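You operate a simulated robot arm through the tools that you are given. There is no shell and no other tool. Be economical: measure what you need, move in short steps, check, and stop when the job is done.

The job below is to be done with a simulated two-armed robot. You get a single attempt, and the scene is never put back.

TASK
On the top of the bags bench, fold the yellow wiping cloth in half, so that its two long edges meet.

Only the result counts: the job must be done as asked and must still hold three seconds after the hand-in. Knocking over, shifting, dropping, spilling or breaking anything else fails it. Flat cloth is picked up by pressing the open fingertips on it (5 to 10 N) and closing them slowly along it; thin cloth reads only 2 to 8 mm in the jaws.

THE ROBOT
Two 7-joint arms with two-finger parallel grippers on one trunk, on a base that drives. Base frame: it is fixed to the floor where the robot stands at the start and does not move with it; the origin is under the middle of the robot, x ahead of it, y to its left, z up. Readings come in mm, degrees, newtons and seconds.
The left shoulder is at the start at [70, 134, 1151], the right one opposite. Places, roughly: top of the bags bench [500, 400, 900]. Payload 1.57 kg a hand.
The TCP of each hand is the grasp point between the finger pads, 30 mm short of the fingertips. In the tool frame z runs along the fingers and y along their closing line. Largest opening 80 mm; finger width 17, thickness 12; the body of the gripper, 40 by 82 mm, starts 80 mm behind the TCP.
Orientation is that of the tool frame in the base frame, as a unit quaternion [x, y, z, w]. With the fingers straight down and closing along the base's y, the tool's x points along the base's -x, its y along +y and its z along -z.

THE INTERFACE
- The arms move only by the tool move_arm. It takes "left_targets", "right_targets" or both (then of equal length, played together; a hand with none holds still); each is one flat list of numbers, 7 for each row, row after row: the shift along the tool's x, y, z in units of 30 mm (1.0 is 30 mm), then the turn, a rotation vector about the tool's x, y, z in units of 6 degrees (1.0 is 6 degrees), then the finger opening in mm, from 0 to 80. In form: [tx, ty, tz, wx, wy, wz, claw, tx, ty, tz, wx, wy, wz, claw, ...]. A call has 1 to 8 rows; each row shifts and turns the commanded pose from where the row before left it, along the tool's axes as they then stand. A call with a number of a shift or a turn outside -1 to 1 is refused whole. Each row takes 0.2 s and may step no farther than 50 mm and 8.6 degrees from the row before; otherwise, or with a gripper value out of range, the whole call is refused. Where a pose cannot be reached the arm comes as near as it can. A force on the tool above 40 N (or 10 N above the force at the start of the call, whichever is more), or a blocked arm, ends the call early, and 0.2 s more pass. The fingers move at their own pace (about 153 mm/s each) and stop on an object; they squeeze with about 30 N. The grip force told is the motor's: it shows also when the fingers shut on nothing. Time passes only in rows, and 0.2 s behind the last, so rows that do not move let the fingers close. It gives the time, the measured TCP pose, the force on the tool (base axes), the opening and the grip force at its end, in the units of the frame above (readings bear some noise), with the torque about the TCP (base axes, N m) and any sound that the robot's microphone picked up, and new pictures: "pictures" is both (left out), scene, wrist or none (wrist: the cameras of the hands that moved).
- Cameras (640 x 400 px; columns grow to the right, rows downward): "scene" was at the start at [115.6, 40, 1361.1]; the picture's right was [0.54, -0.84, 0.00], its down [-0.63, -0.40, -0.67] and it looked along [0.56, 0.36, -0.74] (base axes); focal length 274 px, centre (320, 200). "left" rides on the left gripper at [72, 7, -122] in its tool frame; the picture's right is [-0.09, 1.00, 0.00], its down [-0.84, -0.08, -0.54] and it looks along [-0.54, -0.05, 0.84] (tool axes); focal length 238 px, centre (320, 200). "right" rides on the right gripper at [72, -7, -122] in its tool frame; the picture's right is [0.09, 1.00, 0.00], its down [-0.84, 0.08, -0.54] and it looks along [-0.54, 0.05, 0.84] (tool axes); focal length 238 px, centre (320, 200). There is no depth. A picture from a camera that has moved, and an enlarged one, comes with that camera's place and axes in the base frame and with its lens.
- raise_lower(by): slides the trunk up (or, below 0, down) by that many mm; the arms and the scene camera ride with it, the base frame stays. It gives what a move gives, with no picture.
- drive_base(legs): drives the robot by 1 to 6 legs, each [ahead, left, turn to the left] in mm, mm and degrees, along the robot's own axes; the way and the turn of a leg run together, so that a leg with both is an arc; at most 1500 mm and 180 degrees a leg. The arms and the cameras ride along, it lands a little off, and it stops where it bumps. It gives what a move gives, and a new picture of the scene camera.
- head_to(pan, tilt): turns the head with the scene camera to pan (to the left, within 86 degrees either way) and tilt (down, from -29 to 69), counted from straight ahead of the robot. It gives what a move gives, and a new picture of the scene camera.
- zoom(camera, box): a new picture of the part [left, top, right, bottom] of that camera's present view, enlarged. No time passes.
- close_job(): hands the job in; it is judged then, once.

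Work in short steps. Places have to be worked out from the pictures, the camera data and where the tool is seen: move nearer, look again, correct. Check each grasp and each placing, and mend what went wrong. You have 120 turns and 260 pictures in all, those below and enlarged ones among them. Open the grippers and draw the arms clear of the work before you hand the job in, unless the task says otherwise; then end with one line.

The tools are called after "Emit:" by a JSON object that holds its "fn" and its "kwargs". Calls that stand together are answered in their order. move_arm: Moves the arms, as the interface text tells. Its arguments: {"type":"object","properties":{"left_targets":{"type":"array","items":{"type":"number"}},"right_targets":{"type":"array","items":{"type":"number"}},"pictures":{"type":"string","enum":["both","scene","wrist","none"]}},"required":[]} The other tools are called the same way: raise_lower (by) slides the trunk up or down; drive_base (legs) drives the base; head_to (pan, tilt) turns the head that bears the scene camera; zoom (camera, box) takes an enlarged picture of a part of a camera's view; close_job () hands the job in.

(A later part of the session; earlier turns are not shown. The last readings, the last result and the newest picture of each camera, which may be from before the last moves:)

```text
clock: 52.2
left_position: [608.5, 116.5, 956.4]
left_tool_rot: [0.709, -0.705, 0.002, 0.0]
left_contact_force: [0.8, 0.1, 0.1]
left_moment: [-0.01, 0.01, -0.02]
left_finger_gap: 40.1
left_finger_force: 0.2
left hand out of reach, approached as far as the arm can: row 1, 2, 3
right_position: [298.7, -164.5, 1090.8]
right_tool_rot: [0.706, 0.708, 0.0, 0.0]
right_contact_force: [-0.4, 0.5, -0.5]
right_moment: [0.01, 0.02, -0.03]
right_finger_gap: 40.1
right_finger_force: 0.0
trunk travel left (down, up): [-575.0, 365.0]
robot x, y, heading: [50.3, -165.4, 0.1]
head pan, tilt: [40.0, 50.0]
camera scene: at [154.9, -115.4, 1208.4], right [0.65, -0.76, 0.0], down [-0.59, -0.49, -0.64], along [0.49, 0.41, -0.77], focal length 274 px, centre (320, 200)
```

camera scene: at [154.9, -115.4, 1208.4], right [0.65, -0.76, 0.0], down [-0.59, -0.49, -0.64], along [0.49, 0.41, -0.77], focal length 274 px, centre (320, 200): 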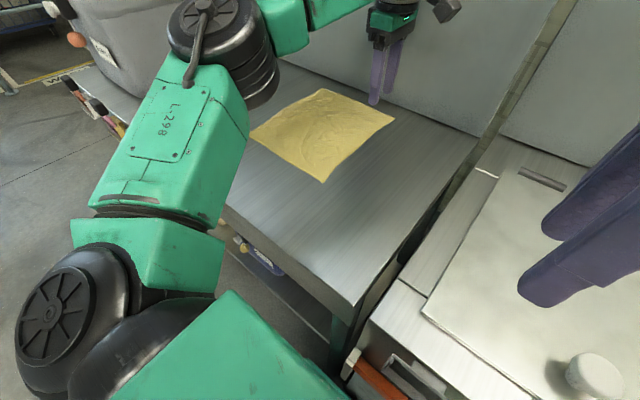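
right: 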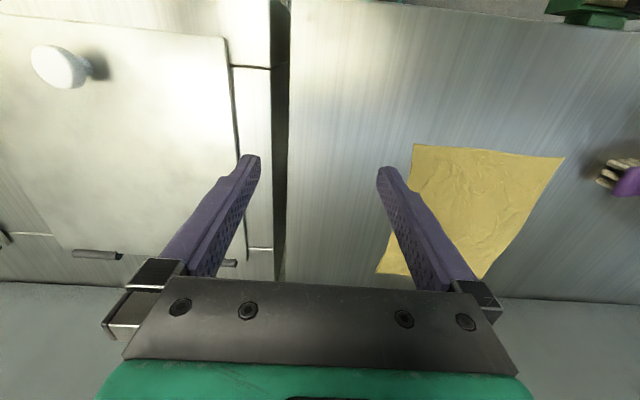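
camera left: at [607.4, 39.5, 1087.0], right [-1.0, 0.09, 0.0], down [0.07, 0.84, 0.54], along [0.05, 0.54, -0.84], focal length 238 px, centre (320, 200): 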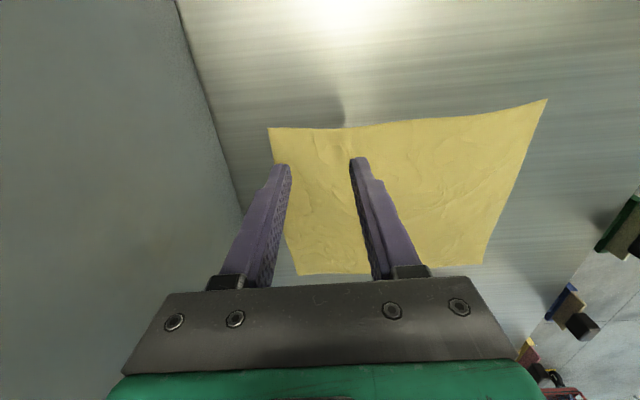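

Lower heights now give more forward reach, so I descend to about z≈905 while pushing ahead and check with the wrist camera.

Emit:
{"fn": "move_arm", "kwargs": {"left_targets": [0.2, -0.5, 0.8, 0, 0, 0, 40, 0.2, -0.5, 0.8, 0, 0, 0, 40, 0, -0.5, 0, 0, 0, 0, 40], "pictures": "both"}}

```text
clock: 53.0
left_position: [616.4, 108.7, 904.1]
left_tool_rot: [0.708, -0.706, 0.003, -0.002]
left_contact_force: [0.1, -0.5, -0.3]
left_moment: [0.06, -0.01, 0.03]
left_finger_gap: 40.0
left_finger_force: 0.1
left hand out of reach, approached as far as the arm can: row 1, 2, 3
right_position: [298.4, -164.2, 1090.2]
right_tool_rot: [0.707, 0.708, 0.0, 0.0]
right_contact_force: [-0.4, 0.9, -0.4]
right_moment: [0.0, -0.02, 0.0]
right_finger_gap: 40.0
right_finger_force: 0.0
trunk travel left (down, up): [-575.0, 365.0]
robot x, y, heading: [43.6, -165.2, 0.2]
head pan, tilt: [40.0, 50.0]
camera scene: at [154.2, -115.5, 1208.5], right [0.65, -0.76, 0.0], down [-0.59, -0.49, -0.64], along [0.49, 0.41, -0.77], focal length 274 px, centre (320, 200)
camera left: at [609.4, 36.9, 1026.3], right [-1.0, 0.09, -0.01], down [0.07, 0.84, 0.54], along [0.05, 0.54, -0.84], focal length 238 px, centre (320, 200)
```

scene: 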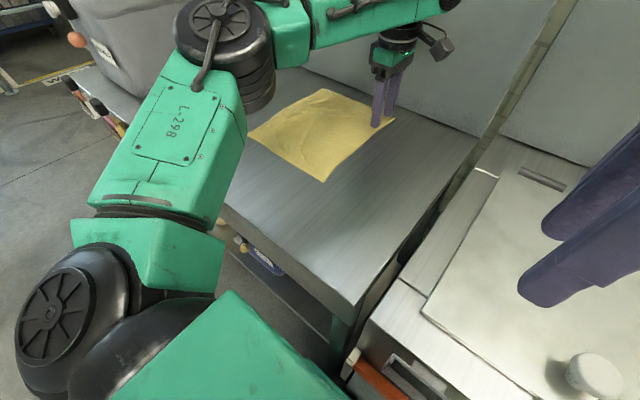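
left: 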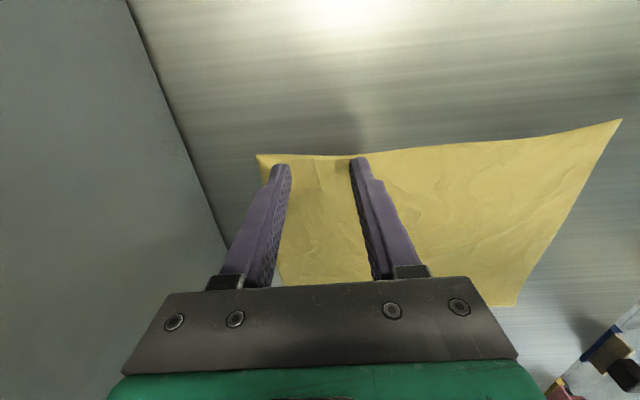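

The hand is centred at x=616, about 50 mm from the corner at (664,100). I nudge the base 25 mm ahead to bring the grip closer to it.

Emit:
{"fn": "drive_base", "kwargs": {"legs": [[25, 0, 0]]}}

Emit:
{"fn": "zoom", "kwargs": {"camera": "left", "box": [160, 80, 480, 280]}}

```text
clock: 53.9
left_position: [637.3, 106.5, 903.7]
left_tool_rot: [0.708, -0.707, 0.002, -0.001]
left_contact_force: [0.6, -0.1, -0.1]
left_moment: [-0.01, 0.04, 0.02]
left_finger_gap: 40.1
left_finger_force: 0.0
right_position: [318.3, -163.1, 1090.0]
right_tool_rot: [0.707, 0.707, 0.001, -0.001]
right_contact_force: [0.1, -0.2, 0.2]
right_moment: [-0.01, 0.04, 0.01]
right_finger_gap: 40.0
right_finger_force: 0.1
trunk travel left (down, up): [-575.0, 365.0]
robot x, y, heading: [64.3, -163.8, -0.3]
head pan, tilt: [40.0, 50.0]
stopped in leg 1: the robot was blocked; the commanded pose is now the measured one
camera scene: at [175.3, -115.0, 1208.1], right [0.64, -0.77, 0.0], down [-0.59, -0.49, -0.64], along [0.49, 0.41, -0.77], focal length 274 px, centre (320, 200)
```

scene: 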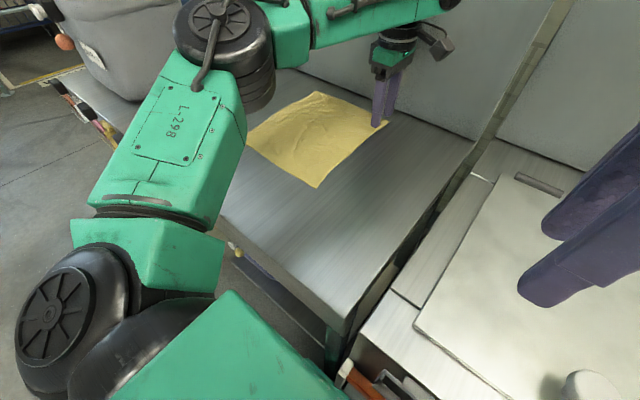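

```text
2.00 times, centred on (320, 180) of left
camera zoom: at [630.4, 35.8, 1025.4], right [-1.0, 0.09, 0.0], down [0.08, 0.84, 0.54], along [0.05, 0.54, -0.84], focal length 477 px, centre (320, 240)
```

zoom: 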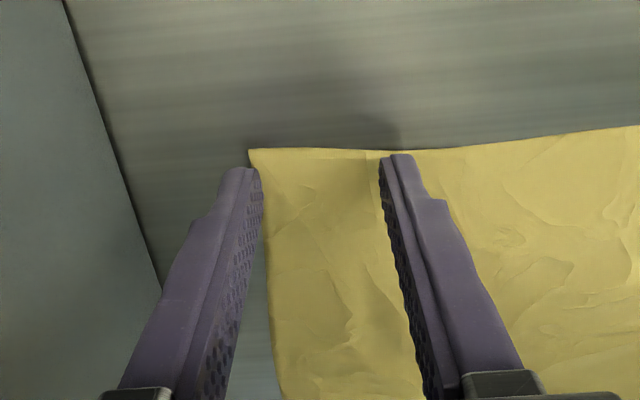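

The base advanced 18 mm and touched. The corner is at about (663,101) and the hand is at (637,106), so I shift 11 mm back to get both fingertips on the cloth and descend gently to contact.

Emit:
{"fn": "move_arm", "kwargs": {"left_targets": [-0.1, 0.37, 0.2, 0, 0, 0, 40, 0, 0, 0.2, 0, 0, 0, 40], "pictures": "none"}}

Emit:
{"fn": "move_arm", "kwargs": {"left_targets": [0, 0, 0.1, 0, 0, 0, 40], "pictures": "none"}}

```text
clock: 54.5
left_position: [624.9, 110.5, 892.8]
left_tool_rot: [0.707, -0.707, 0.003, -0.001]
left_contact_force: [0.5, 0.4, -0.8]
left_moment: [0.01, 0.02, 0.04]
left_finger_gap: 40.0
left_finger_force: 0.0
right_position: [316.8, -165.4, 1091.3]
right_tool_rot: [0.707, 0.708, 0.001, -0.001]
right_contact_force: [0.1, -0.4, -0.2]
right_moment: [-0.02, 0.01, -0.02]
right_finger_gap: 39.9
right_finger_force: 0.1
trunk travel left (down, up): [-575.0, 365.0]
robot x, y, heading: [64.8, -162.8, 0.0]
head pan, tilt: [40.0, 50.0]
```

```text
clock: 54.9
left_position: [625.4, 109.9, 890.0]
left_tool_rot: [0.707, -0.707, 0.004, -0.003]
left_contact_force: [-0.4, 2.0, 6.5]
left_moment: [0.11, 0.14, -0.05]
left_finger_gap: 39.7
left_finger_force: 0.0
right_position: [315.3, -164.2, 1090.5]
right_tool_rot: [0.706, 0.708, 0.0, 0.0]
right_contact_force: [0.5, 0.3, 0.0]
right_moment: [0.02, -0.01, 0.05]
right_finger_gap: 39.9
right_finger_force: 0.0
trunk travel left (down, up): [-575.0, 365.0]
robot x, y, heading: [63.7, -161.3, 0.1]
head pan, tilt: [40.0, 50.0]
```

Contact at 6.5 N. I close the fingers slowly along the cloth.

Emit:
{"fn": "move_arm", "kwargs": {"left_targets": [0, 0, 0, 0, 0, 0, 35, 0, 0, 0, 0, 0, 0, 30, 0, 0, 0, 0, 0, 0, 25, 0, 0, 0, 0, 0, 0, 20, 0, 0, 0, 0, 0, 0, 15, 0, 0, 0, 0, 0, 0, 10, 0, 0, 0, 0, 0, 0, 5, 0, 0, 0, 0, 0, 0, 0], "pictures": "wrist"}}

```text
clock: 56.7
left_position: [625.5, 110.8, 891.3]
left_tool_rot: [-0.707, 0.707, -0.004, 0.003]
left_contact_force: [0.0, 0.0, 10.4]
left_moment: [0.04, 0.07, 0.01]
left_finger_gap: 0.0
left_finger_force: 21.1
right_position: [313.5, -165.8, 1092.2]
right_tool_rot: [0.706, 0.708, 0.001, 0.0]
right_contact_force: [0.3, 0.0, 0.2]
right_moment: [0.01, -0.02, -0.05]
right_finger_gap: 40.1
right_finger_force: 0.2
trunk travel left (down, up): [-575.0, 365.0]
robot x, y, heading: [65.0, -162.5, -0.1]
head pan, tilt: [40.0, 50.0]
camera left: at [615.9, 37.9, 1012.9], right [-1.0, 0.09, -0.01], down [0.07, 0.84, 0.54], along [0.06, 0.54, -0.84], focal length 238 px, centre (320, 200)
```

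left: 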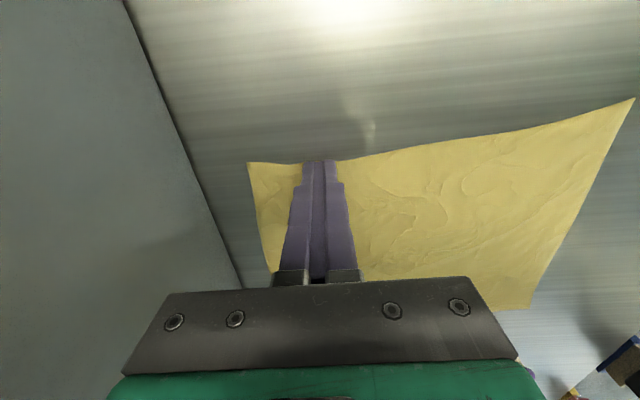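

Gap reads 0, so the fingers slid over the cloth. I lift, reopen, move 8 mm further onto the cloth and press again a bit harder.

Emit:
{"fn": "move_arm", "kwargs": {"left_targets": [0, 0, -0.4, 0, 0, 0, 0, -0.25, 0.1, 0, 0, 0, 0, 30, 0, 0, 0, 0, 0, 0, 30, 0, 0, 0.35, 0, 0, 0, 30], "pictures": "none"}}

Emit:
{"fn": "move_arm", "kwargs": {"left_targets": [0, 0, 0.1, 0, 0, 0, 30], "pictures": "wrist"}}

```text
clock: 57.7
left_position: [623.0, 116.6, 892.4]
left_tool_rot: [0.708, -0.706, 0.003, -0.001]
left_contact_force: [1.0, 0.6, 1.5]
left_moment: [-0.01, 0.0, -0.01]
left_finger_gap: 30.4
left_finger_force: 0.0
right_position: [317.0, -163.7, 1090.9]
right_tool_rot: [0.707, 0.708, 0.001, 0.001]
right_contact_force: [0.1, 0.1, 0.5]
right_moment: [0.04, 0.01, -0.02]
right_finger_gap: 40.1
right_finger_force: 0.0
trunk travel left (down, up): [-575.0, 365.0]
robot x, y, heading: [65.1, -162.4, -0.0]
head pan, tilt: [40.0, 50.0]
```

```text
clock: 58.1
left_position: [621.6, 117.4, 891.3]
left_tool_rot: [0.708, -0.706, 0.005, -0.005]
left_contact_force: [2.5, 1.6, 16.8]
left_moment: [0.05, 0.33, -0.04]
left_finger_gap: 28.2
left_finger_force: 0.0
right_position: [314.3, -165.3, 1091.3]
right_tool_rot: [0.706, 0.708, 0.003, 0.002]
right_contact_force: [-0.1, 0.2, 0.1]
right_moment: [-0.03, 0.01, 0.04]
right_finger_gap: 40.2
right_finger_force: 0.1
trunk travel left (down, up): [-575.0, 365.0]
robot x, y, heading: [64.5, -160.4, 0.2]
head pan, tilt: [40.0, 50.0]
camera left: at [612.7, 45.4, 1013.0], right [-1.0, 0.09, -0.01], down [0.07, 0.84, 0.54], along [0.06, 0.54, -0.84], focal length 238 px, centre (320, 200)
```

left: 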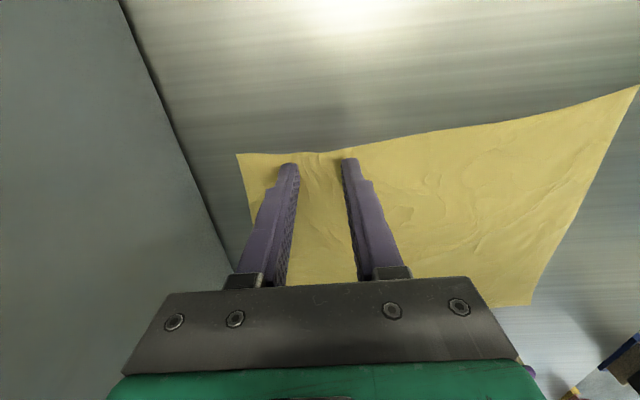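

16.8 N is too much, so I ease off about 1.5 mm and check the force.

Emit:
{"fn": "move_arm", "kwargs": {"left_targets": [0, 0, -0.05, 0, 0, 0, 30], "pictures": "none"}}

```text
clock: 58.5
left_position: [621.9, 116.4, 891.6]
left_tool_rot: [-0.707, 0.707, -0.004, 0.003]
left_contact_force: [2.0, 2.3, 14.5]
left_moment: [0.09, 0.24, -0.07]
left_finger_gap: 28.1
left_finger_force: 0.0
right_position: [315.3, -165.4, 1091.1]
right_tool_rot: [0.707, 0.707, 0.001, 0.0]
right_contact_force: [1.0, -0.9, -0.1]
right_moment: [0.02, 0.03, -0.05]
right_finger_gap: 40.2
right_finger_force: 0.1
trunk travel left (down, up): [-575.0, 365.0]
robot x, y, heading: [59.9, -161.9, 0.2]
head pan, tilt: [40.0, 50.0]
```

Emit:
{"fn": "move_arm", "kwargs": {"left_targets": [0, 0, -0.07, 0, 0, 0, 30], "pictures": "none"}}

```text
clock: 58.9
left_position: [621.6, 116.2, 891.8]
left_tool_rot: [0.707, -0.707, 0.003, -0.001]
left_contact_force: [0.5, -0.8, 5.4]
left_moment: [0.02, 0.07, 0.01]
left_finger_gap: 28.6
left_finger_force: 0.1
right_position: [316.6, -164.6, 1090.6]
right_tool_rot: [0.707, 0.707, 0.002, 0.0]
right_contact_force: [-0.6, 0.7, 0.0]
right_moment: [0.02, 0.01, 0.01]
right_finger_gap: 40.0
right_finger_force: 0.1
trunk travel left (down, up): [-575.0, 365.0]
robot x, y, heading: [62.8, -166.6, -0.2]
head pan, tilt: [40.0, 50.0]
```

Force is now 5.4 N, so I add a touch of press and close about 2–3 mm per row.

Emit:
{"fn": "move_arm", "kwargs": {"left_targets": [0, 0, 0.03, 0, 0, 0, 28, 0, 0, 0, 0, 0, 0, 26, 0, 0, 0, 0, 0, 0, 24, 0, 0, 0, 0, 0, 0, 22, 0, 0, 0, 0, 0, 0, 20, 0, 0, 0, 0, 0, 0, 18, 0, 0, 0, 0, 0, 0, 16, 0, 0, 0, 0, 0, 0, 14], "pictures": "wrist"}}

```text
clock: 60.7
left_position: [621.9, 116.9, 891.7]
left_tool_rot: [-0.707, 0.707, -0.004, 0.001]
left_contact_force: [0.5, 0.6, 4.1]
left_moment: [0.01, 0.03, -0.02]
left_finger_gap: 13.2
left_finger_force: 0.1
right_position: [316.7, -164.4, 1090.6]
right_tool_rot: [0.706, 0.708, 0.001, 0.0]
right_contact_force: [-0.2, -0.4, -0.9]
right_moment: [-0.04, 0.03, 0.01]
right_finger_gap: 39.8
right_finger_force: 0.1
trunk travel left (down, up): [-575.0, 365.0]
robot x, y, heading: [65.6, -162.5, -0.2]
head pan, tilt: [40.0, 50.0]
camera left: at [613.8, 46.0, 1013.1], right [-1.0, 0.09, -0.01], down [0.07, 0.84, 0.54], along [0.06, 0.54, -0.84], focal length 238 px, centre (320, 200)
```

left: 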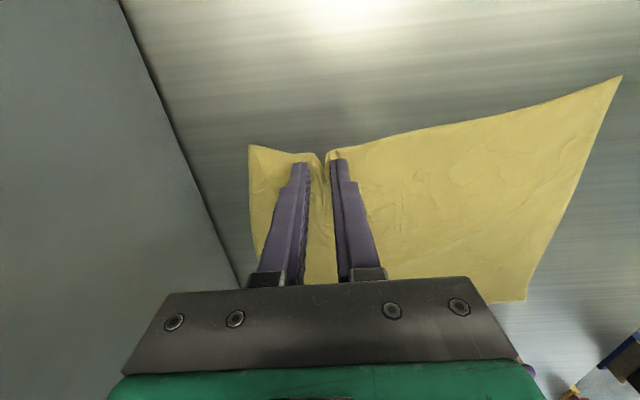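

A ridge is forming between the fingers. I finish closing with the same light press.

Emit:
{"fn": "move_arm", "kwargs": {"left_targets": [0, 0, 0.04, 0, 0, 0, 12, 0, 0, 0, 0, 0, 0, 10, 0, 0, 0, 0, 0, 0, 8, 0, 0, 0, 0, 0, 0, 6, 0, 0, 0, 0, 0, 0, 4, 0, 0, 0, 0, 0, 0, 2, 0, 0, 0, 0, 0, 0, 0, 0, 0, 0, 0, 0, 0, 0], "pictures": "wrist"}}

```text
clock: 62.5
left_position: [622.2, 117.1, 890.1]
left_tool_rot: [-0.707, 0.707, -0.003, 0.002]
left_contact_force: [-0.2, 0.3, 11.0]
left_moment: [0.05, 0.07, -0.02]
left_finger_gap: 2.0
left_finger_force: 23.1
right_position: [313.5, -164.2, 1091.6]
right_tool_rot: [0.707, 0.707, 0.002, 0.0]
right_contact_force: [-0.4, 0.0, -0.1]
right_moment: [0.0, 0.0, -0.02]
right_finger_gap: 39.9
right_finger_force: 0.1
trunk travel left (down, up): [-575.0, 365.0]
robot x, y, heading: [63.3, -164.2, 0.3]
head pan, tilt: [40.0, 50.0]
camera left: at [612.8, 45.5, 1012.9], right [-1.0, 0.09, -0.01], down [0.07, 0.84, 0.54], along [0.06, 0.54, -0.84], focal length 238 px, centre (320, 200)
```

left: 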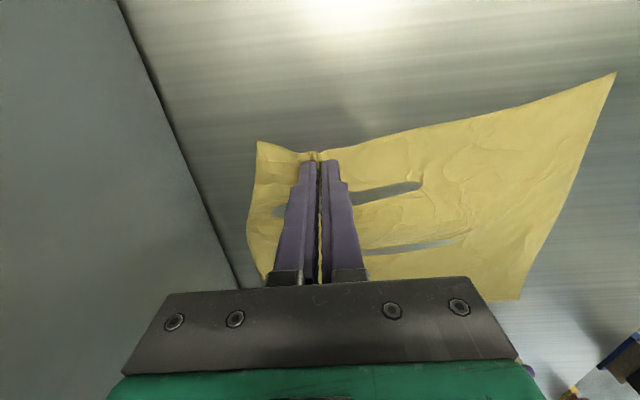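

The grip holds with 2 mm of cloth between the jaws (the grey slits look like display artefacts). I lift 60 mm and check that the corner comes along.

Emit:
{"fn": "move_arm", "kwargs": {"left_targets": [0, 0, -0.5, 0, 0, 0, 0, -0.3, 0, -0.5, 0, 0, 0, 0, -0.3, 0, -0.5, 0, 0, 0, 0, -0.3, 0, -0.5, 0, 0, 0, 0], "pictures": "both"}}

```text
clock: 63.5
left_position: [622.3, 145.2, 950.3]
left_tool_rot: [-0.707, 0.707, -0.003, 0.002]
left_contact_force: [0.2, -0.2, -0.7]
left_moment: [0.0, -0.02, -0.03]
left_finger_gap: 1.8
left_finger_force: 23.5
right_position: [315.9, -164.9, 1090.8]
right_tool_rot: [0.707, 0.708, 0.0, 0.0]
right_contact_force: [0.0, 0.7, 0.3]
right_moment: [-0.02, 0.02, 0.0]
right_finger_gap: 39.9
right_finger_force: 0.1
trunk travel left (down, up): [-575.0, 365.0]
robot x, y, heading: [63.7, -162.5, 0.3]
head pan, tilt: [40.0, 50.0]
camera scene: at [172.3, -115.1, 1208.5], right [0.64, -0.77, 0.0], down [-0.59, -0.49, -0.64], along [0.49, 0.41, -0.77], focal length 274 px, centre (320, 200)
camera left: at [613.8, 73.7, 1072.7], right [-1.0, 0.09, -0.01], down [0.07, 0.84, 0.54], along [0.05, 0.54, -0.84], focal length 238 px, centre (320, 200)
```

scene: 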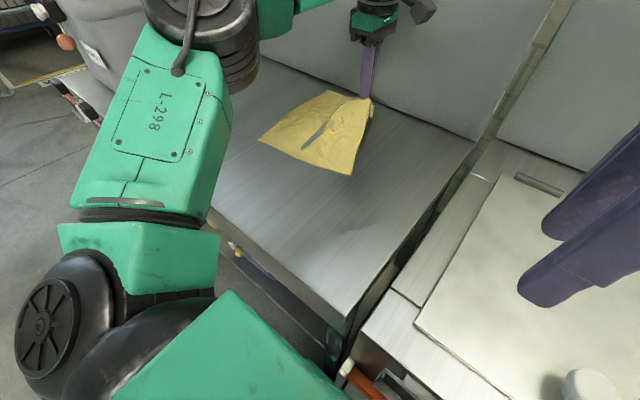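
left: 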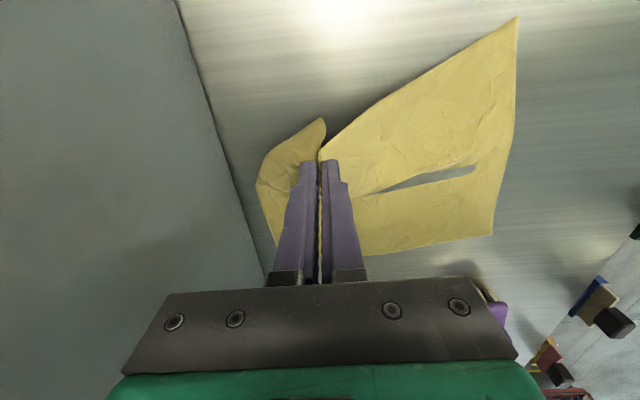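

The corner lifts, though the cloth slid and turned a bit (low friction). I carry the corner partway over, lower, moving along +y.

Emit:
{"fn": "move_arm", "kwargs": {"left_targets": [-0.5, 0.1, 0.2, 0, 0, 0, 0, -0.5, 0.1, 0.2, 0, 0, 0, 0, -0.5, 0.1, 0.2, 0, 0, 0, 0, -0.5, 0.1, 0.1, 0, 0, 0, 0, -0.5, 0.1, 0, 0, 0, 0, 0, -0.5, 0.1, 0, 0, 0, 0, 0], "pictures": "both"}}

```text
clock: 64.9
left_position: [604.0, 236.6, 927.8]
left_tool_rot: [-0.707, 0.707, -0.002, 0.001]
left_contact_force: [0.0, -0.6, -0.6]
left_moment: [0.02, -0.03, 0.01]
left_finger_gap: 2.0
left_finger_force: 23.4
right_position: [315.7, -163.4, 1092.3]
right_tool_rot: [0.706, 0.708, 0.001, 0.0]
right_contact_force: [0.7, 0.8, -0.1]
right_moment: [-0.01, -0.01, -0.01]
right_finger_gap: 40.1
right_finger_force: 0.0
trunk travel left (down, up): [-575.0, 365.0]
robot x, y, heading: [65.1, -160.2, -0.2]
head pan, tilt: [40.0, 50.0]
camera scene: at [172.6, -114.5, 1208.4], right [0.64, -0.77, 0.0], down [-0.59, -0.49, -0.64], along [0.49, 0.41, -0.77], focal length 274 px, centre (320, 200)
camera left: at [595.6, 164.3, 1050.2], right [-1.0, 0.09, -0.01], down [0.07, 0.84, 0.54], along [0.05, 0.54, -0.84], focal length 238 px, centre (320, 200)
```

scene: 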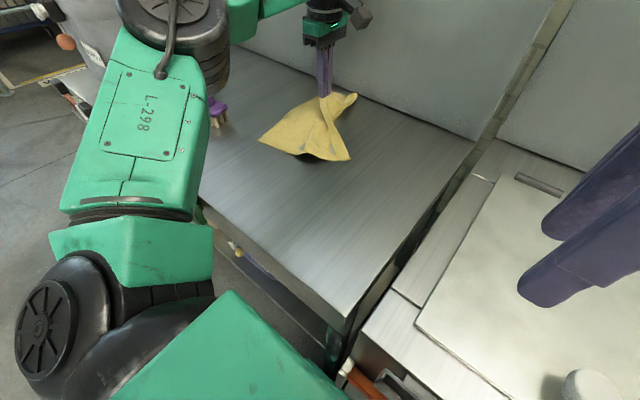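
left: 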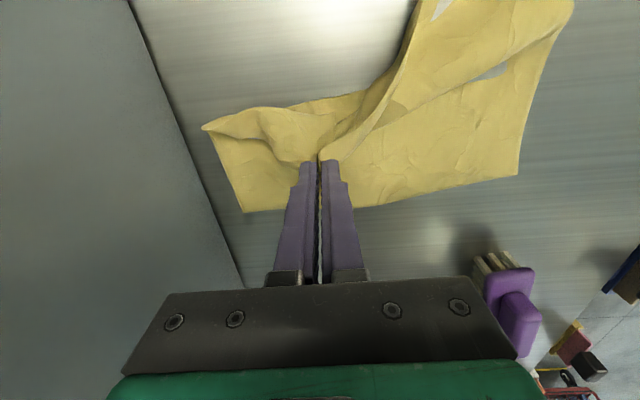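

The corner is now over the lower layer, whose far edge (A–D) runs from about (683,293) to (428,276). I zoom the scene to see where the near corner has gone.

Emit:
{"fn": "zoom", "kwargs": {"camera": "scene", "box": [230, 60, 390, 160]}}

```text
4.00 times, centred on (310, 110) of scene
camera zoom: at [172.6, -114.5, 1208.4], right [0.64, -0.77, 0.0], down [-0.59, -0.49, -0.64], along [0.49, 0.41, -0.77], focal length 1096 px, centre (360, 560)
```

zoom: 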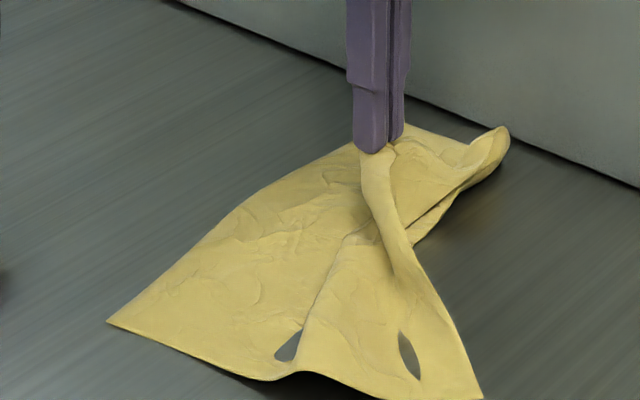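

The near corner was dragged to about (507,90) while the lower edge stayed mostly in place. I carry the held corner on to its target near (634,273).

Emit:
{"fn": "move_arm", "kwargs": {"left_targets": [-0.32, -0.25, 0, 0, 0, 0, 0, -0.32, -0.25, 0, 0, 0, 0, 0, -0.32, -0.25, 0, 0, 0, 0, 0, -0.3, -0.25, 0, 0, 0, 0, 0], "pictures": "wrist"}}

Emit:
{"fn": "zoom", "kwargs": {"camera": "scene", "box": [230, 60, 390, 160]}}

```text
clock: 65.9
left_position: [615.6, 259.6, 925.6]
left_tool_rot: [0.707, -0.707, 0.003, -0.002]
left_contact_force: [0.0, 0.1, 0.3]
left_moment: [-0.06, 0.02, -0.01]
left_finger_gap: 1.8
left_finger_force: 23.6
left hand out of reach, approached as far as the arm can: row 3, 4
right_position: [316.2, -164.0, 1091.8]
right_tool_rot: [0.706, 0.708, 0.0, 0.0]
right_contact_force: [-0.6, -0.4, -0.6]
right_moment: [0.02, -0.01, -0.01]
right_finger_gap: 40.3
right_finger_force: 0.0
trunk travel left (down, up): [-575.0, 365.0]
robot x, y, heading: [65.3, -165.8, -0.1]
head pan, tilt: [40.0, 50.0]
camera left: at [608.1, 188.2, 1048.2], right [-1.0, 0.09, -0.01], down [0.07, 0.84, 0.54], along [0.06, 0.54, -0.84], focal length 238 px, centre (320, 200)
```

left: 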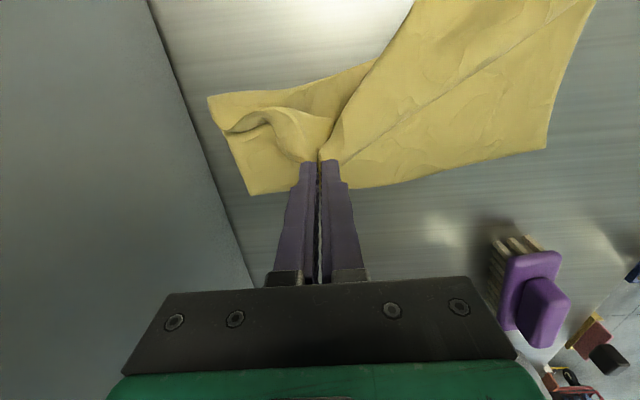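

```text
4.00 times, centred on (310, 110) of scene
camera zoom: at [172.8, -114.8, 1208.4], right [0.64, -0.77, 0.0], down [-0.59, -0.49, -0.64], along [0.49, 0.41, -0.77], focal length 1096 px, centre (360, 560)
```

zoom: 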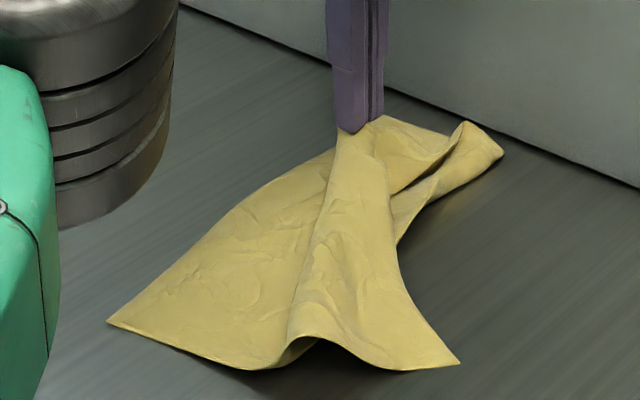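

Reach ends near (616,260) at this height. I lower toward the layer while trying for the remaining few millimetres.

Emit:
{"fn": "move_arm", "kwargs": {"left_targets": [-0.25, 0, 0.4, 0, 0, 0, 0, -0.25, 0, 0.4, 0, 0, 0, 0, 0, -0.3, 0.2, 0, 0, 0, 0], "pictures": "wrist"}}

```text
clock: 66.7
left_position: [617.1, 271.2, 896.7]
left_tool_rot: [0.707, -0.707, 0.004, -0.003]
left_contact_force: [-0.6, -0.2, 1.0]
left_moment: [0.0, 0.01, 0.03]
left_finger_gap: 1.7
left_finger_force: 23.4
left hand out of reach, approached as far as the arm can: row 3
right_position: [317.0, -165.6, 1091.5]
right_tool_rot: [0.707, 0.707, 0.001, -0.002]
right_contact_force: [0.0, -0.1, 0.1]
right_moment: [0.01, -0.02, 0.02]
right_finger_gap: 40.0
right_finger_force: 0.1
trunk travel left (down, up): [-575.0, 365.0]
robot x, y, heading: [64.5, -167.1, 0.1]
head pan, tilt: [40.0, 50.0]
camera left: at [608.4, 198.9, 1017.5], right [-1.0, 0.09, -0.01], down [0.07, 0.84, 0.54], along [0.06, 0.54, -0.84], focal length 238 px, centre (320, 200)
```

left: 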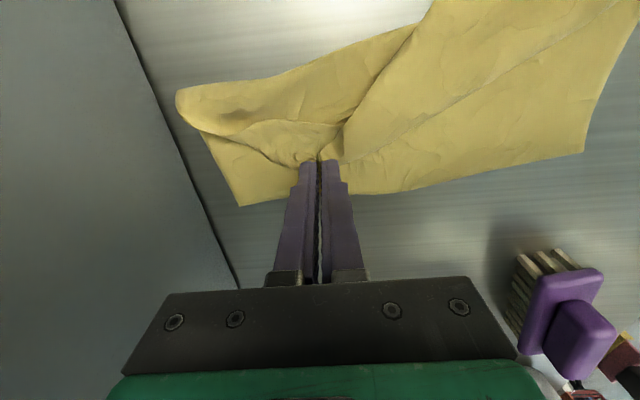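

The corner is lying near the far-left edge. I release gently with a small opening and lift off.

Emit:
{"fn": "move_arm", "kwargs": {"left_targets": [0, 0, 0, 0, 0, 0, 5, 0, 0, 0, 0, 0, 0, 12, 0, 0, -0.3, 0, 0, 0, 12, 0, 0, -1, 0, 0, 0, 20, 0, 0, -1, 0, 0, 0, 30, 0.5, 0, -1, 0, 0, 0, 30, 1, 0, -0.5, 0, 0, 0, 30], "pictures": "both"}}

```text
clock: 68.3
left_position: [602.2, 219.2, 1001.5]
left_tool_rot: [-0.707, 0.707, -0.004, 0.003]
left_contact_force: [0.0, 0.1, 0.4]
left_moment: [0.0, -0.03, 0.0]
left_finger_gap: 30.0
left_finger_force: 0.0
left hand out of reach, approached as far as the arm can: row 4, 5, 6
right_position: [316.0, -165.5, 1090.9]
right_tool_rot: [0.707, 0.707, 0.002, 0.0]
right_contact_force: [0.0, -0.3, -0.2]
right_moment: [0.02, -0.01, -0.01]
right_finger_gap: 40.4
right_finger_force: 0.2
trunk travel left (down, up): [-575.0, 365.0]
robot x, y, heading: [63.9, -162.4, -0.2]
head pan, tilt: [40.0, 50.0]
camera scene: at [172.1, -115.9, 1208.5], right [0.64, -0.77, 0.0], down [-0.59, -0.49, -0.64], along [0.49, 0.41, -0.77], focal length 274 px, centre (320, 200)
camera left: at [593.6, 146.8, 1123.3], right [-1.0, 0.09, -0.01], down [0.07, 0.84, 0.54], along [0.06, 0.54, -0.84], focal length 238 px, centre (320, 200)
```

scene: 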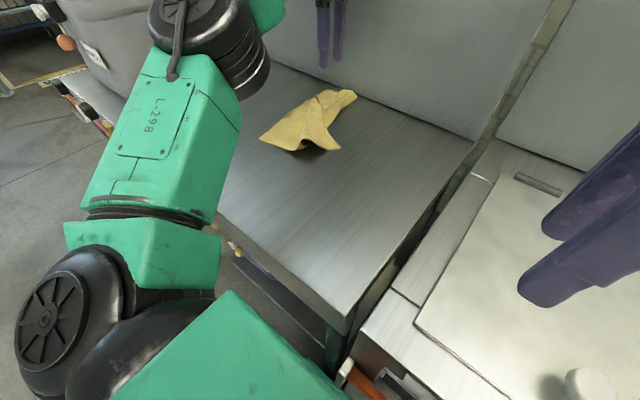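
left: 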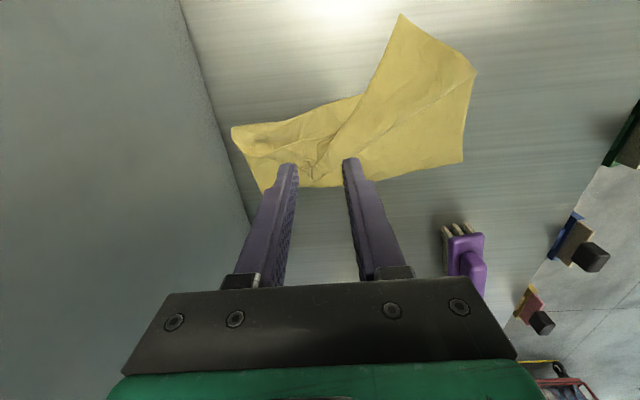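

The near corner C is at about (522,127) and D at (439,276). I move above a grip point near C at (509,160) with the fingers open to 26 mm and check.

Emit:
{"fn": "move_arm", "kwargs": {"left_targets": [0.49, 0.775, 0.65, 0, 0, 0, 26, 0.49, 0.775, 0.65, 0, 0, 0, 26, 0.49, 0.775, 0.65, 0, 0, 0, 26, 0.49, 0.775, 0.65, 0, 0, 0, 26], "pictures": "both"}}

```text
clock: 69.3
left_position: [509.5, 159.4, 921.3]
left_tool_rot: [0.708, -0.707, 0.003, -0.002]
left_contact_force: [0.1, -0.5, 0.1]
left_moment: [-0.03, 0.01, 0.02]
left_finger_gap: 26.2
left_finger_force: 0.1
right_position: [315.1, -164.5, 1091.1]
right_tool_rot: [0.706, 0.708, 0.001, 0.0]
right_contact_force: [-0.4, -1.1, -0.2]
right_moment: [-0.02, 0.01, -0.01]
right_finger_gap: 40.3
right_finger_force: 0.1
trunk travel left (down, up): [-575.0, 365.0]
robot x, y, heading: [62.6, -160.7, -0.2]
head pan, tilt: [40.0, 50.0]
camera scene: at [171.6, -115.1, 1208.6], right [0.64, -0.77, 0.0], down [-0.59, -0.49, -0.64], along [0.49, 0.41, -0.77], focal length 274 px, centre (320, 200)
camera left: at [501.1, 87.8, 1043.4], right [-1.0, 0.09, -0.01], down [0.07, 0.84, 0.54], along [0.06, 0.54, -0.84], focal length 238 px, centre (320, 200)
```

scene: 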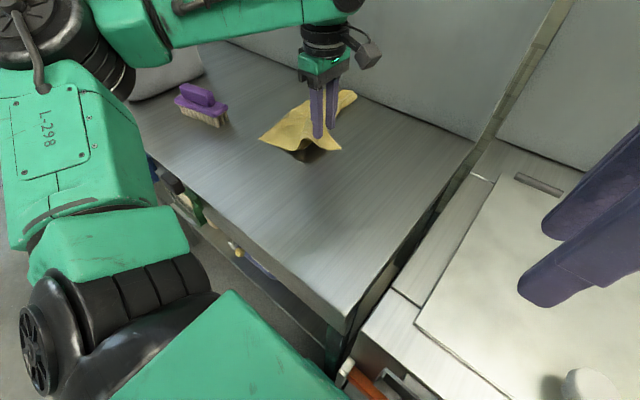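
left: 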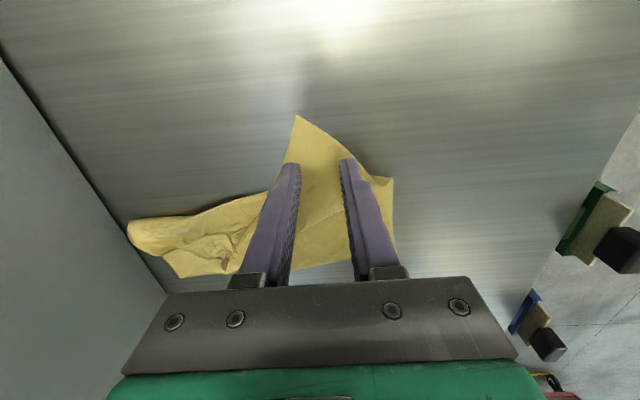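

Emit:
{"fn": "zoom", "kwargs": {"camera": "scene", "box": [230, 60, 390, 160]}}

Emit:
{"fn": "zoom", "kwargs": {"camera": "left", "box": [220, 90, 420, 215]}}

```text
4.00 times, centred on (310, 110) of scene
camera zoom: at [171.6, -115.1, 1208.6], right [0.64, -0.77, 0.0], down [-0.59, -0.49, -0.64], along [0.49, 0.41, -0.77], focal length 1096 px, centre (360, 560)
```

zoom: 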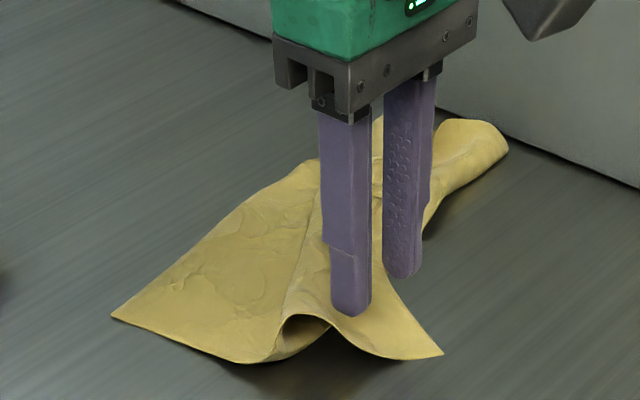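

```text
3.20 times, centred on (320, 152) of left
camera zoom: at [501.1, 87.8, 1043.4], right [-1.0, 0.09, -0.01], down [0.07, 0.84, 0.54], along [0.06, 0.54, -0.84], focal length 763 px, centre (320, 352)
```

zoom: 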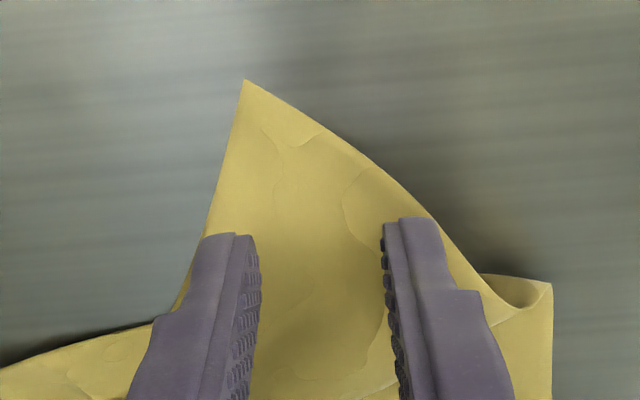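

C is at (525,129), with a hump on the near side. I shift slightly toward the corner, narrow the gap to 22 mm and descend.

Emit:
{"fn": "move_arm", "kwargs": {"left_targets": [0.27, -0.1, 0.4, 0, 0, 0, 22, 0, 0, 0.45, 0, 0, 0, 22], "pictures": "none"}}

Emit:
{"fn": "move_arm", "kwargs": {"left_targets": [0, 0, 0.12, 0, 0, 0, 22], "pictures": "wrist"}}

```text
clock: 69.9
left_position: [513.6, 151.7, 895.6]
left_tool_rot: [0.707, -0.707, 0.003, 0.0]
left_contact_force: [0.1, 0.1, 0.3]
left_moment: [0.01, -0.03, 0.03]
left_finger_gap: 22.1
left_finger_force: 0.0
right_position: [315.0, -164.3, 1090.7]
right_tool_rot: [0.707, 0.707, -0.001, 0.001]
right_contact_force: [-0.5, -0.3, 0.5]
right_moment: [-0.01, -0.02, -0.02]
right_finger_gap: 39.8
right_finger_force: 0.0
trunk travel left (down, up): [-575.0, 365.0]
robot x, y, heading: [63.7, -160.5, 0.1]
head pan, tilt: [40.0, 50.0]
```

```text
clock: 70.3
left_position: [514.3, 152.3, 893.5]
left_tool_rot: [-0.707, 0.707, -0.002, 0.001]
left_contact_force: [0.1, -0.5, 0.5]
left_moment: [0.0, -0.01, -0.01]
left_finger_gap: 22.0
left_finger_force: 0.1
right_position: [315.4, -163.8, 1091.2]
right_tool_rot: [0.707, 0.707, 0.001, -0.001]
right_contact_force: [-0.2, -0.3, 0.0]
right_moment: [-0.04, 0.02, 0.02]
right_finger_gap: 40.1
right_finger_force: 0.2
trunk travel left (down, up): [-575.0, 365.0]
robot x, y, heading: [63.4, -162.7, -0.1]
head pan, tilt: [40.0, 50.0]
camera left: at [505.6, 80.2, 1015.3], right [-1.0, 0.09, -0.01], down [0.07, 0.84, 0.54], along [0.05, 0.54, -0.84], focal length 238 px, centre (320, 200)
```

left: 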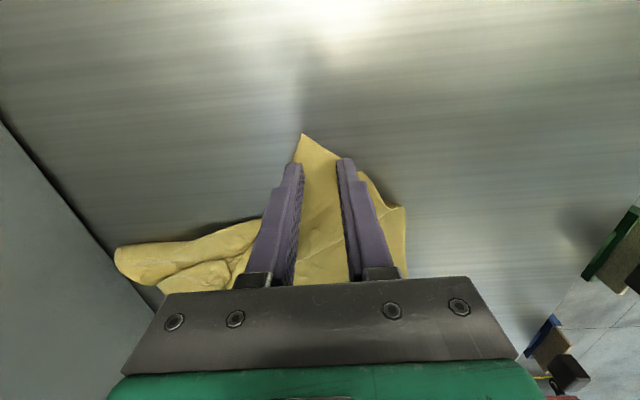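

Not in contact yet at z=893.5, so I lower a few millimetres more.

Emit:
{"fn": "move_arm", "kwargs": {"left_targets": [0, 0, 0.08, 0, 0, 0, 22, 0, 0, 0, 0, 0, 0, 22], "pictures": "none"}}

```text
clock: 70.9
left_position: [513.4, 153.2, 891.2]
left_tool_rot: [-0.707, 0.707, -0.002, 0.002]
left_contact_force: [-0.1, 1.4, 0.5]
left_moment: [-0.02, 0.02, -0.02]
left_finger_gap: 21.9
left_finger_force: 0.1
right_position: [315.4, -163.1, 1091.3]
right_tool_rot: [0.707, 0.707, 0.001, -0.001]
right_contact_force: [0.5, -0.9, 0.1]
right_moment: [0.04, 0.02, 0.02]
right_finger_gap: 40.1
right_finger_force: 0.0
trunk travel left (down, up): [-575.0, 365.0]
robot x, y, heading: [62.7, -162.9, -0.0]
head pan, tilt: [40.0, 50.0]
```

Emit:
{"fn": "move_arm", "kwargs": {"left_targets": [0, 0, 0.06, 0, 0, 0, 22, 0, 0, 0, 0, 0, 0, 22], "pictures": "none"}}

```text
clock: 71.5
left_position: [512.0, 151.8, 892.3]
left_tool_rot: [0.707, -0.707, 0.004, -0.003]
left_contact_force: [1.4, 2.9, 12.6]
left_moment: [0.14, 0.18, -0.04]
left_finger_gap: 20.9
left_finger_force: 0.0
right_position: [313.7, -164.4, 1092.2]
right_tool_rot: [0.707, 0.708, 0.001, -0.001]
right_contact_force: [0.4, 0.3, -0.4]
right_moment: [0.03, 0.01, 0.04]
right_finger_gap: 39.9
right_finger_force: 0.0
trunk travel left (down, up): [-575.0, 365.0]
robot x, y, heading: [62.5, -163.4, -0.2]
head pan, tilt: [40.0, 50.0]
```

12.6 N is slightly high; I ease up about 1.2 mm and close slowly.

Emit:
{"fn": "move_arm", "kwargs": {"left_targets": [0, 0, -0.03, 0, 0, 0, 20, 0, 0, 0, 0, 0, 0, 18, 0, 0, 0, 0, 0, 0, 16, 0, 0, 0, 0, 0, 0, 14, 0, 0, 0, 0, 0, 0, 12, 0, 0, 0, 0, 0, 0, 10, 0, 0, 0, 0, 0, 0, 8, 0, 0, 0, 0, 0, 0, 6], "pictures": "none"}}

Emit:
{"fn": "move_arm", "kwargs": {"left_targets": [0, 0, 0, 0, 0, 0, 4, 0, 0, 0, 0, 0, 0, 2, 0, 0, 0, 0, 0, 0, 0, 0, 0, 0, 0, 0, 0, 0], "pictures": "wrist"}}

```text
clock: 73.3
left_position: [512.6, 151.5, 891.0]
left_tool_rot: [-0.707, 0.708, -0.003, 0.002]
left_contact_force: [0.4, 0.1, 9.2]
left_moment: [0.02, 0.05, 0.01]
left_finger_gap: 6.0
left_finger_force: 0.1
right_position: [316.0, -165.5, 1091.1]
right_tool_rot: [0.707, 0.707, 0.002, 0.0]
right_contact_force: [0.5, -0.3, 0.1]
right_moment: [-0.01, 0.0, -0.02]
right_finger_gap: 40.3
right_finger_force: 0.0
trunk travel left (down, up): [-575.0, 365.0]
robot x, y, heading: [63.9, -161.7, 0.1]
head pan, tilt: [40.0, 50.0]
```

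```text
clock: 74.3
left_position: [512.6, 151.0, 890.6]
left_tool_rot: [-0.707, 0.707, -0.003, 0.002]
left_contact_force: [-1.2, -0.1, 8.4]
left_moment: [-0.01, 0.03, 0.05]
left_finger_gap: 1.6
left_finger_force: 23.0
right_position: [314.0, -164.5, 1090.8]
right_tool_rot: [0.707, 0.708, 0.002, 0.0]
right_contact_force: [-0.5, 0.2, 0.1]
right_moment: [0.03, 0.01, -0.02]
right_finger_gap: 40.1
right_finger_force: 0.2
trunk travel left (down, up): [-575.0, 365.0]
robot x, y, heading: [63.9, -163.8, 0.1]
head pan, tilt: [40.0, 50.0]
camera left: at [504.5, 79.7, 1012.9], right [-1.0, 0.09, -0.01], down [0.07, 0.84, 0.54], along [0.06, 0.54, -0.84], focal length 238 px, centre (320, 200)
```

left: 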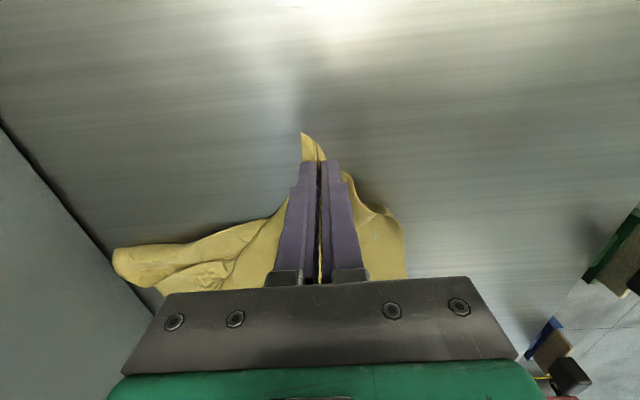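

Cloth is gripped (1.6 mm). I lift and carry it toward D, overshooting in y a bit so the loose tip can be laid pointing outward when I come back.

Emit:
{"fn": "move_arm", "kwargs": {"left_targets": [-0.3, 0, -0.9, 0, 0, 0, 0, -0.3, 0, -0.9, 0, 0, 0, 0, -0.7, 0.4, 0, 0, 0, 0, 0, -0.7, 0.4, 0, 0, 0, 0, 0, -0.7, 0.4, 0, 0, 0, 0, 0, -0.7, 0.4, 0, 0, 0, 0, 0], "pictures": "both"}}

```text
clock: 75.7
left_position: [464.8, 253.9, 945.0]
left_tool_rot: [0.708, -0.707, 0.004, -0.002]
left_contact_force: [0.3, 0.2, -0.3]
left_moment: [-0.01, 0.0, 0.01]
left_finger_gap: 1.7
left_finger_force: 23.3
right_position: [315.5, -163.9, 1090.7]
right_tool_rot: [0.707, 0.707, 0.001, 0.001]
right_contact_force: [0.3, 0.0, 0.1]
right_moment: [0.01, -0.01, 0.0]
right_finger_gap: 40.3
right_finger_force: 0.0
trunk travel left (down, up): [-575.0, 365.0]
robot x, y, heading: [64.4, -161.3, 0.0]
head pan, tilt: [40.0, 50.0]
camera scene: at [172.1, -114.1, 1208.5], right [0.64, -0.77, 0.0], down [-0.59, -0.49, -0.64], along [0.49, 0.41, -0.77], focal length 274 px, centre (320, 200)
camera left: at [456.1, 183.3, 1066.3], right [-1.0, 0.09, -0.01], down [0.07, 0.84, 0.54], along [0.06, 0.54, -0.84], focal length 238 px, centre (320, 200)
```

scene: 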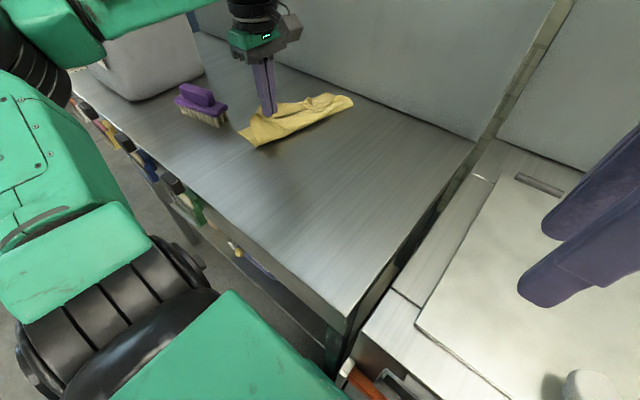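
left: 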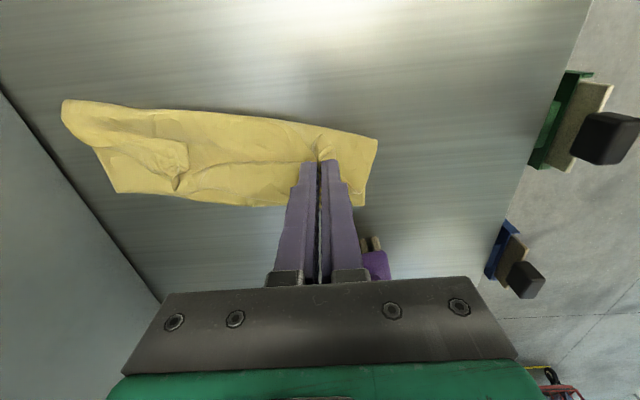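

The cloth is nearly folded now. I zoom in to see the edges before laying it down.

Emit:
{"fn": "zoom", "kwargs": {"camera": "scene", "box": [220, 70, 380, 170]}}

Emit:
{"fn": "zoom", "kwargs": {"camera": "left", "box": [40, 70, 400, 295]}}

```text
4.00 times, centred on (300, 120) of scene
camera zoom: at [172.1, -114.1, 1208.5], right [0.64, -0.77, 0.0], down [-0.59, -0.49, -0.64], along [0.49, 0.41, -0.77], focal length 1096 px, centre (400, 520)
```

zoom: 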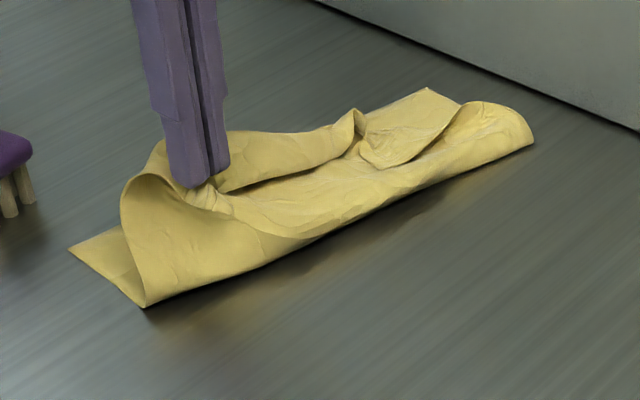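

```text
1.78 times, centred on (220, 182) of left
camera zoom: at [456.1, 183.3, 1066.3], right [-1.0, 0.09, -0.01], down [0.07, 0.84, 0.54], along [0.06, 0.54, -0.84], focal length 424 px, centre (498, 231)
```

zoom: 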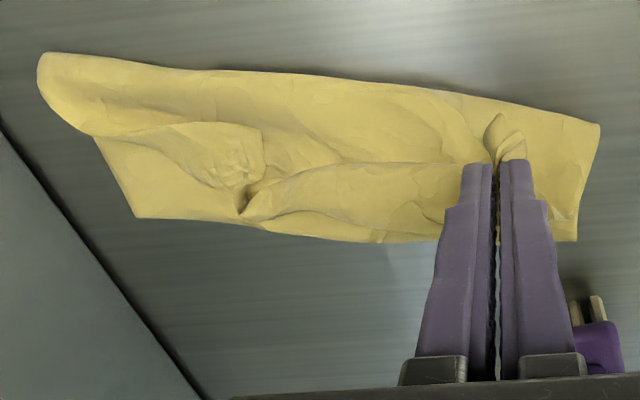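

The lower corner D is at (425,322) and the crease is at about 66 mm from it, with the rest bulging. I carry the held corner further to just past D's edge, lower it, then draw back slightly to lay the tip.

Emit:
{"fn": "move_arm", "kwargs": {"left_targets": [-0.8, 0.3, 0, 0, 0, 0, 0, -0.8, 0.3, 0, 0, 0, 0, 0, -0.8, 0.3, 0.3, 0, 0, 0, 0, -0.2, 0, 0.7, 0, 0, 0, 0, 0, 0, 0.5, 0, 0, 0, 0], "pictures": "wrist"}}

Emit:
{"fn": "zoom", "kwargs": {"camera": "scene", "box": [200, 60, 360, 160]}}

```text
clock: 76.9
left_position: [439.0, 332.4, 898.3]
left_tool_rot: [0.707, -0.707, 0.002, -0.001]
left_contact_force: [0.3, 0.6, 0.3]
left_moment: [-0.01, 0.0, 0.02]
left_finger_gap: 1.6
left_finger_force: 23.8
right_position: [316.9, -163.8, 1090.3]
right_tool_rot: [0.707, 0.707, 0.0, 0.0]
right_contact_force: [0.1, 0.0, -0.8]
right_moment: [0.01, -0.04, 0.0]
right_finger_gap: 40.0
right_finger_force: 0.0
trunk travel left (down, up): [-575.0, 365.0]
robot x, y, heading: [65.2, -163.5, -0.0]
head pan, tilt: [40.0, 50.0]
camera left: at [430.6, 261.2, 1019.7], right [-1.0, 0.09, -0.01], down [0.07, 0.84, 0.54], along [0.05, 0.54, -0.84], focal length 238 px, centre (320, 200)
```

left: 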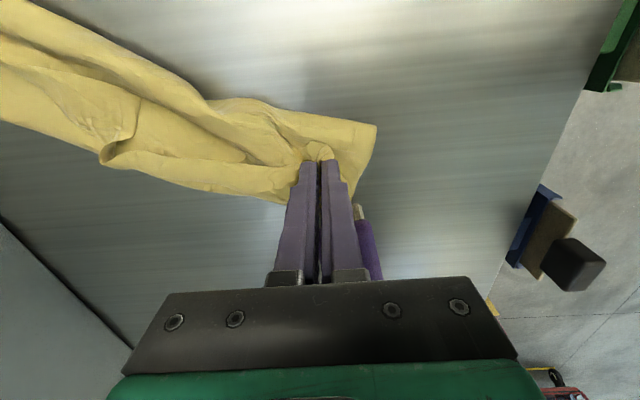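

```text
4.00 times, centred on (280, 110) of scene
camera zoom: at [172.6, -114.9, 1208.5], right [0.64, -0.77, 0.0], down [-0.59, -0.49, -0.64], along [0.49, 0.41, -0.77], focal length 1096 px, centre (480, 560)
```

zoom: 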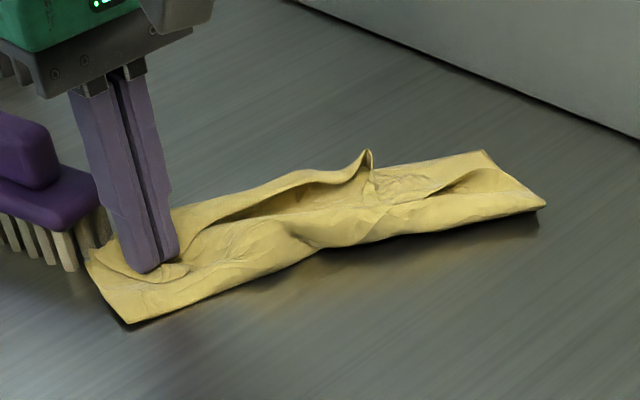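

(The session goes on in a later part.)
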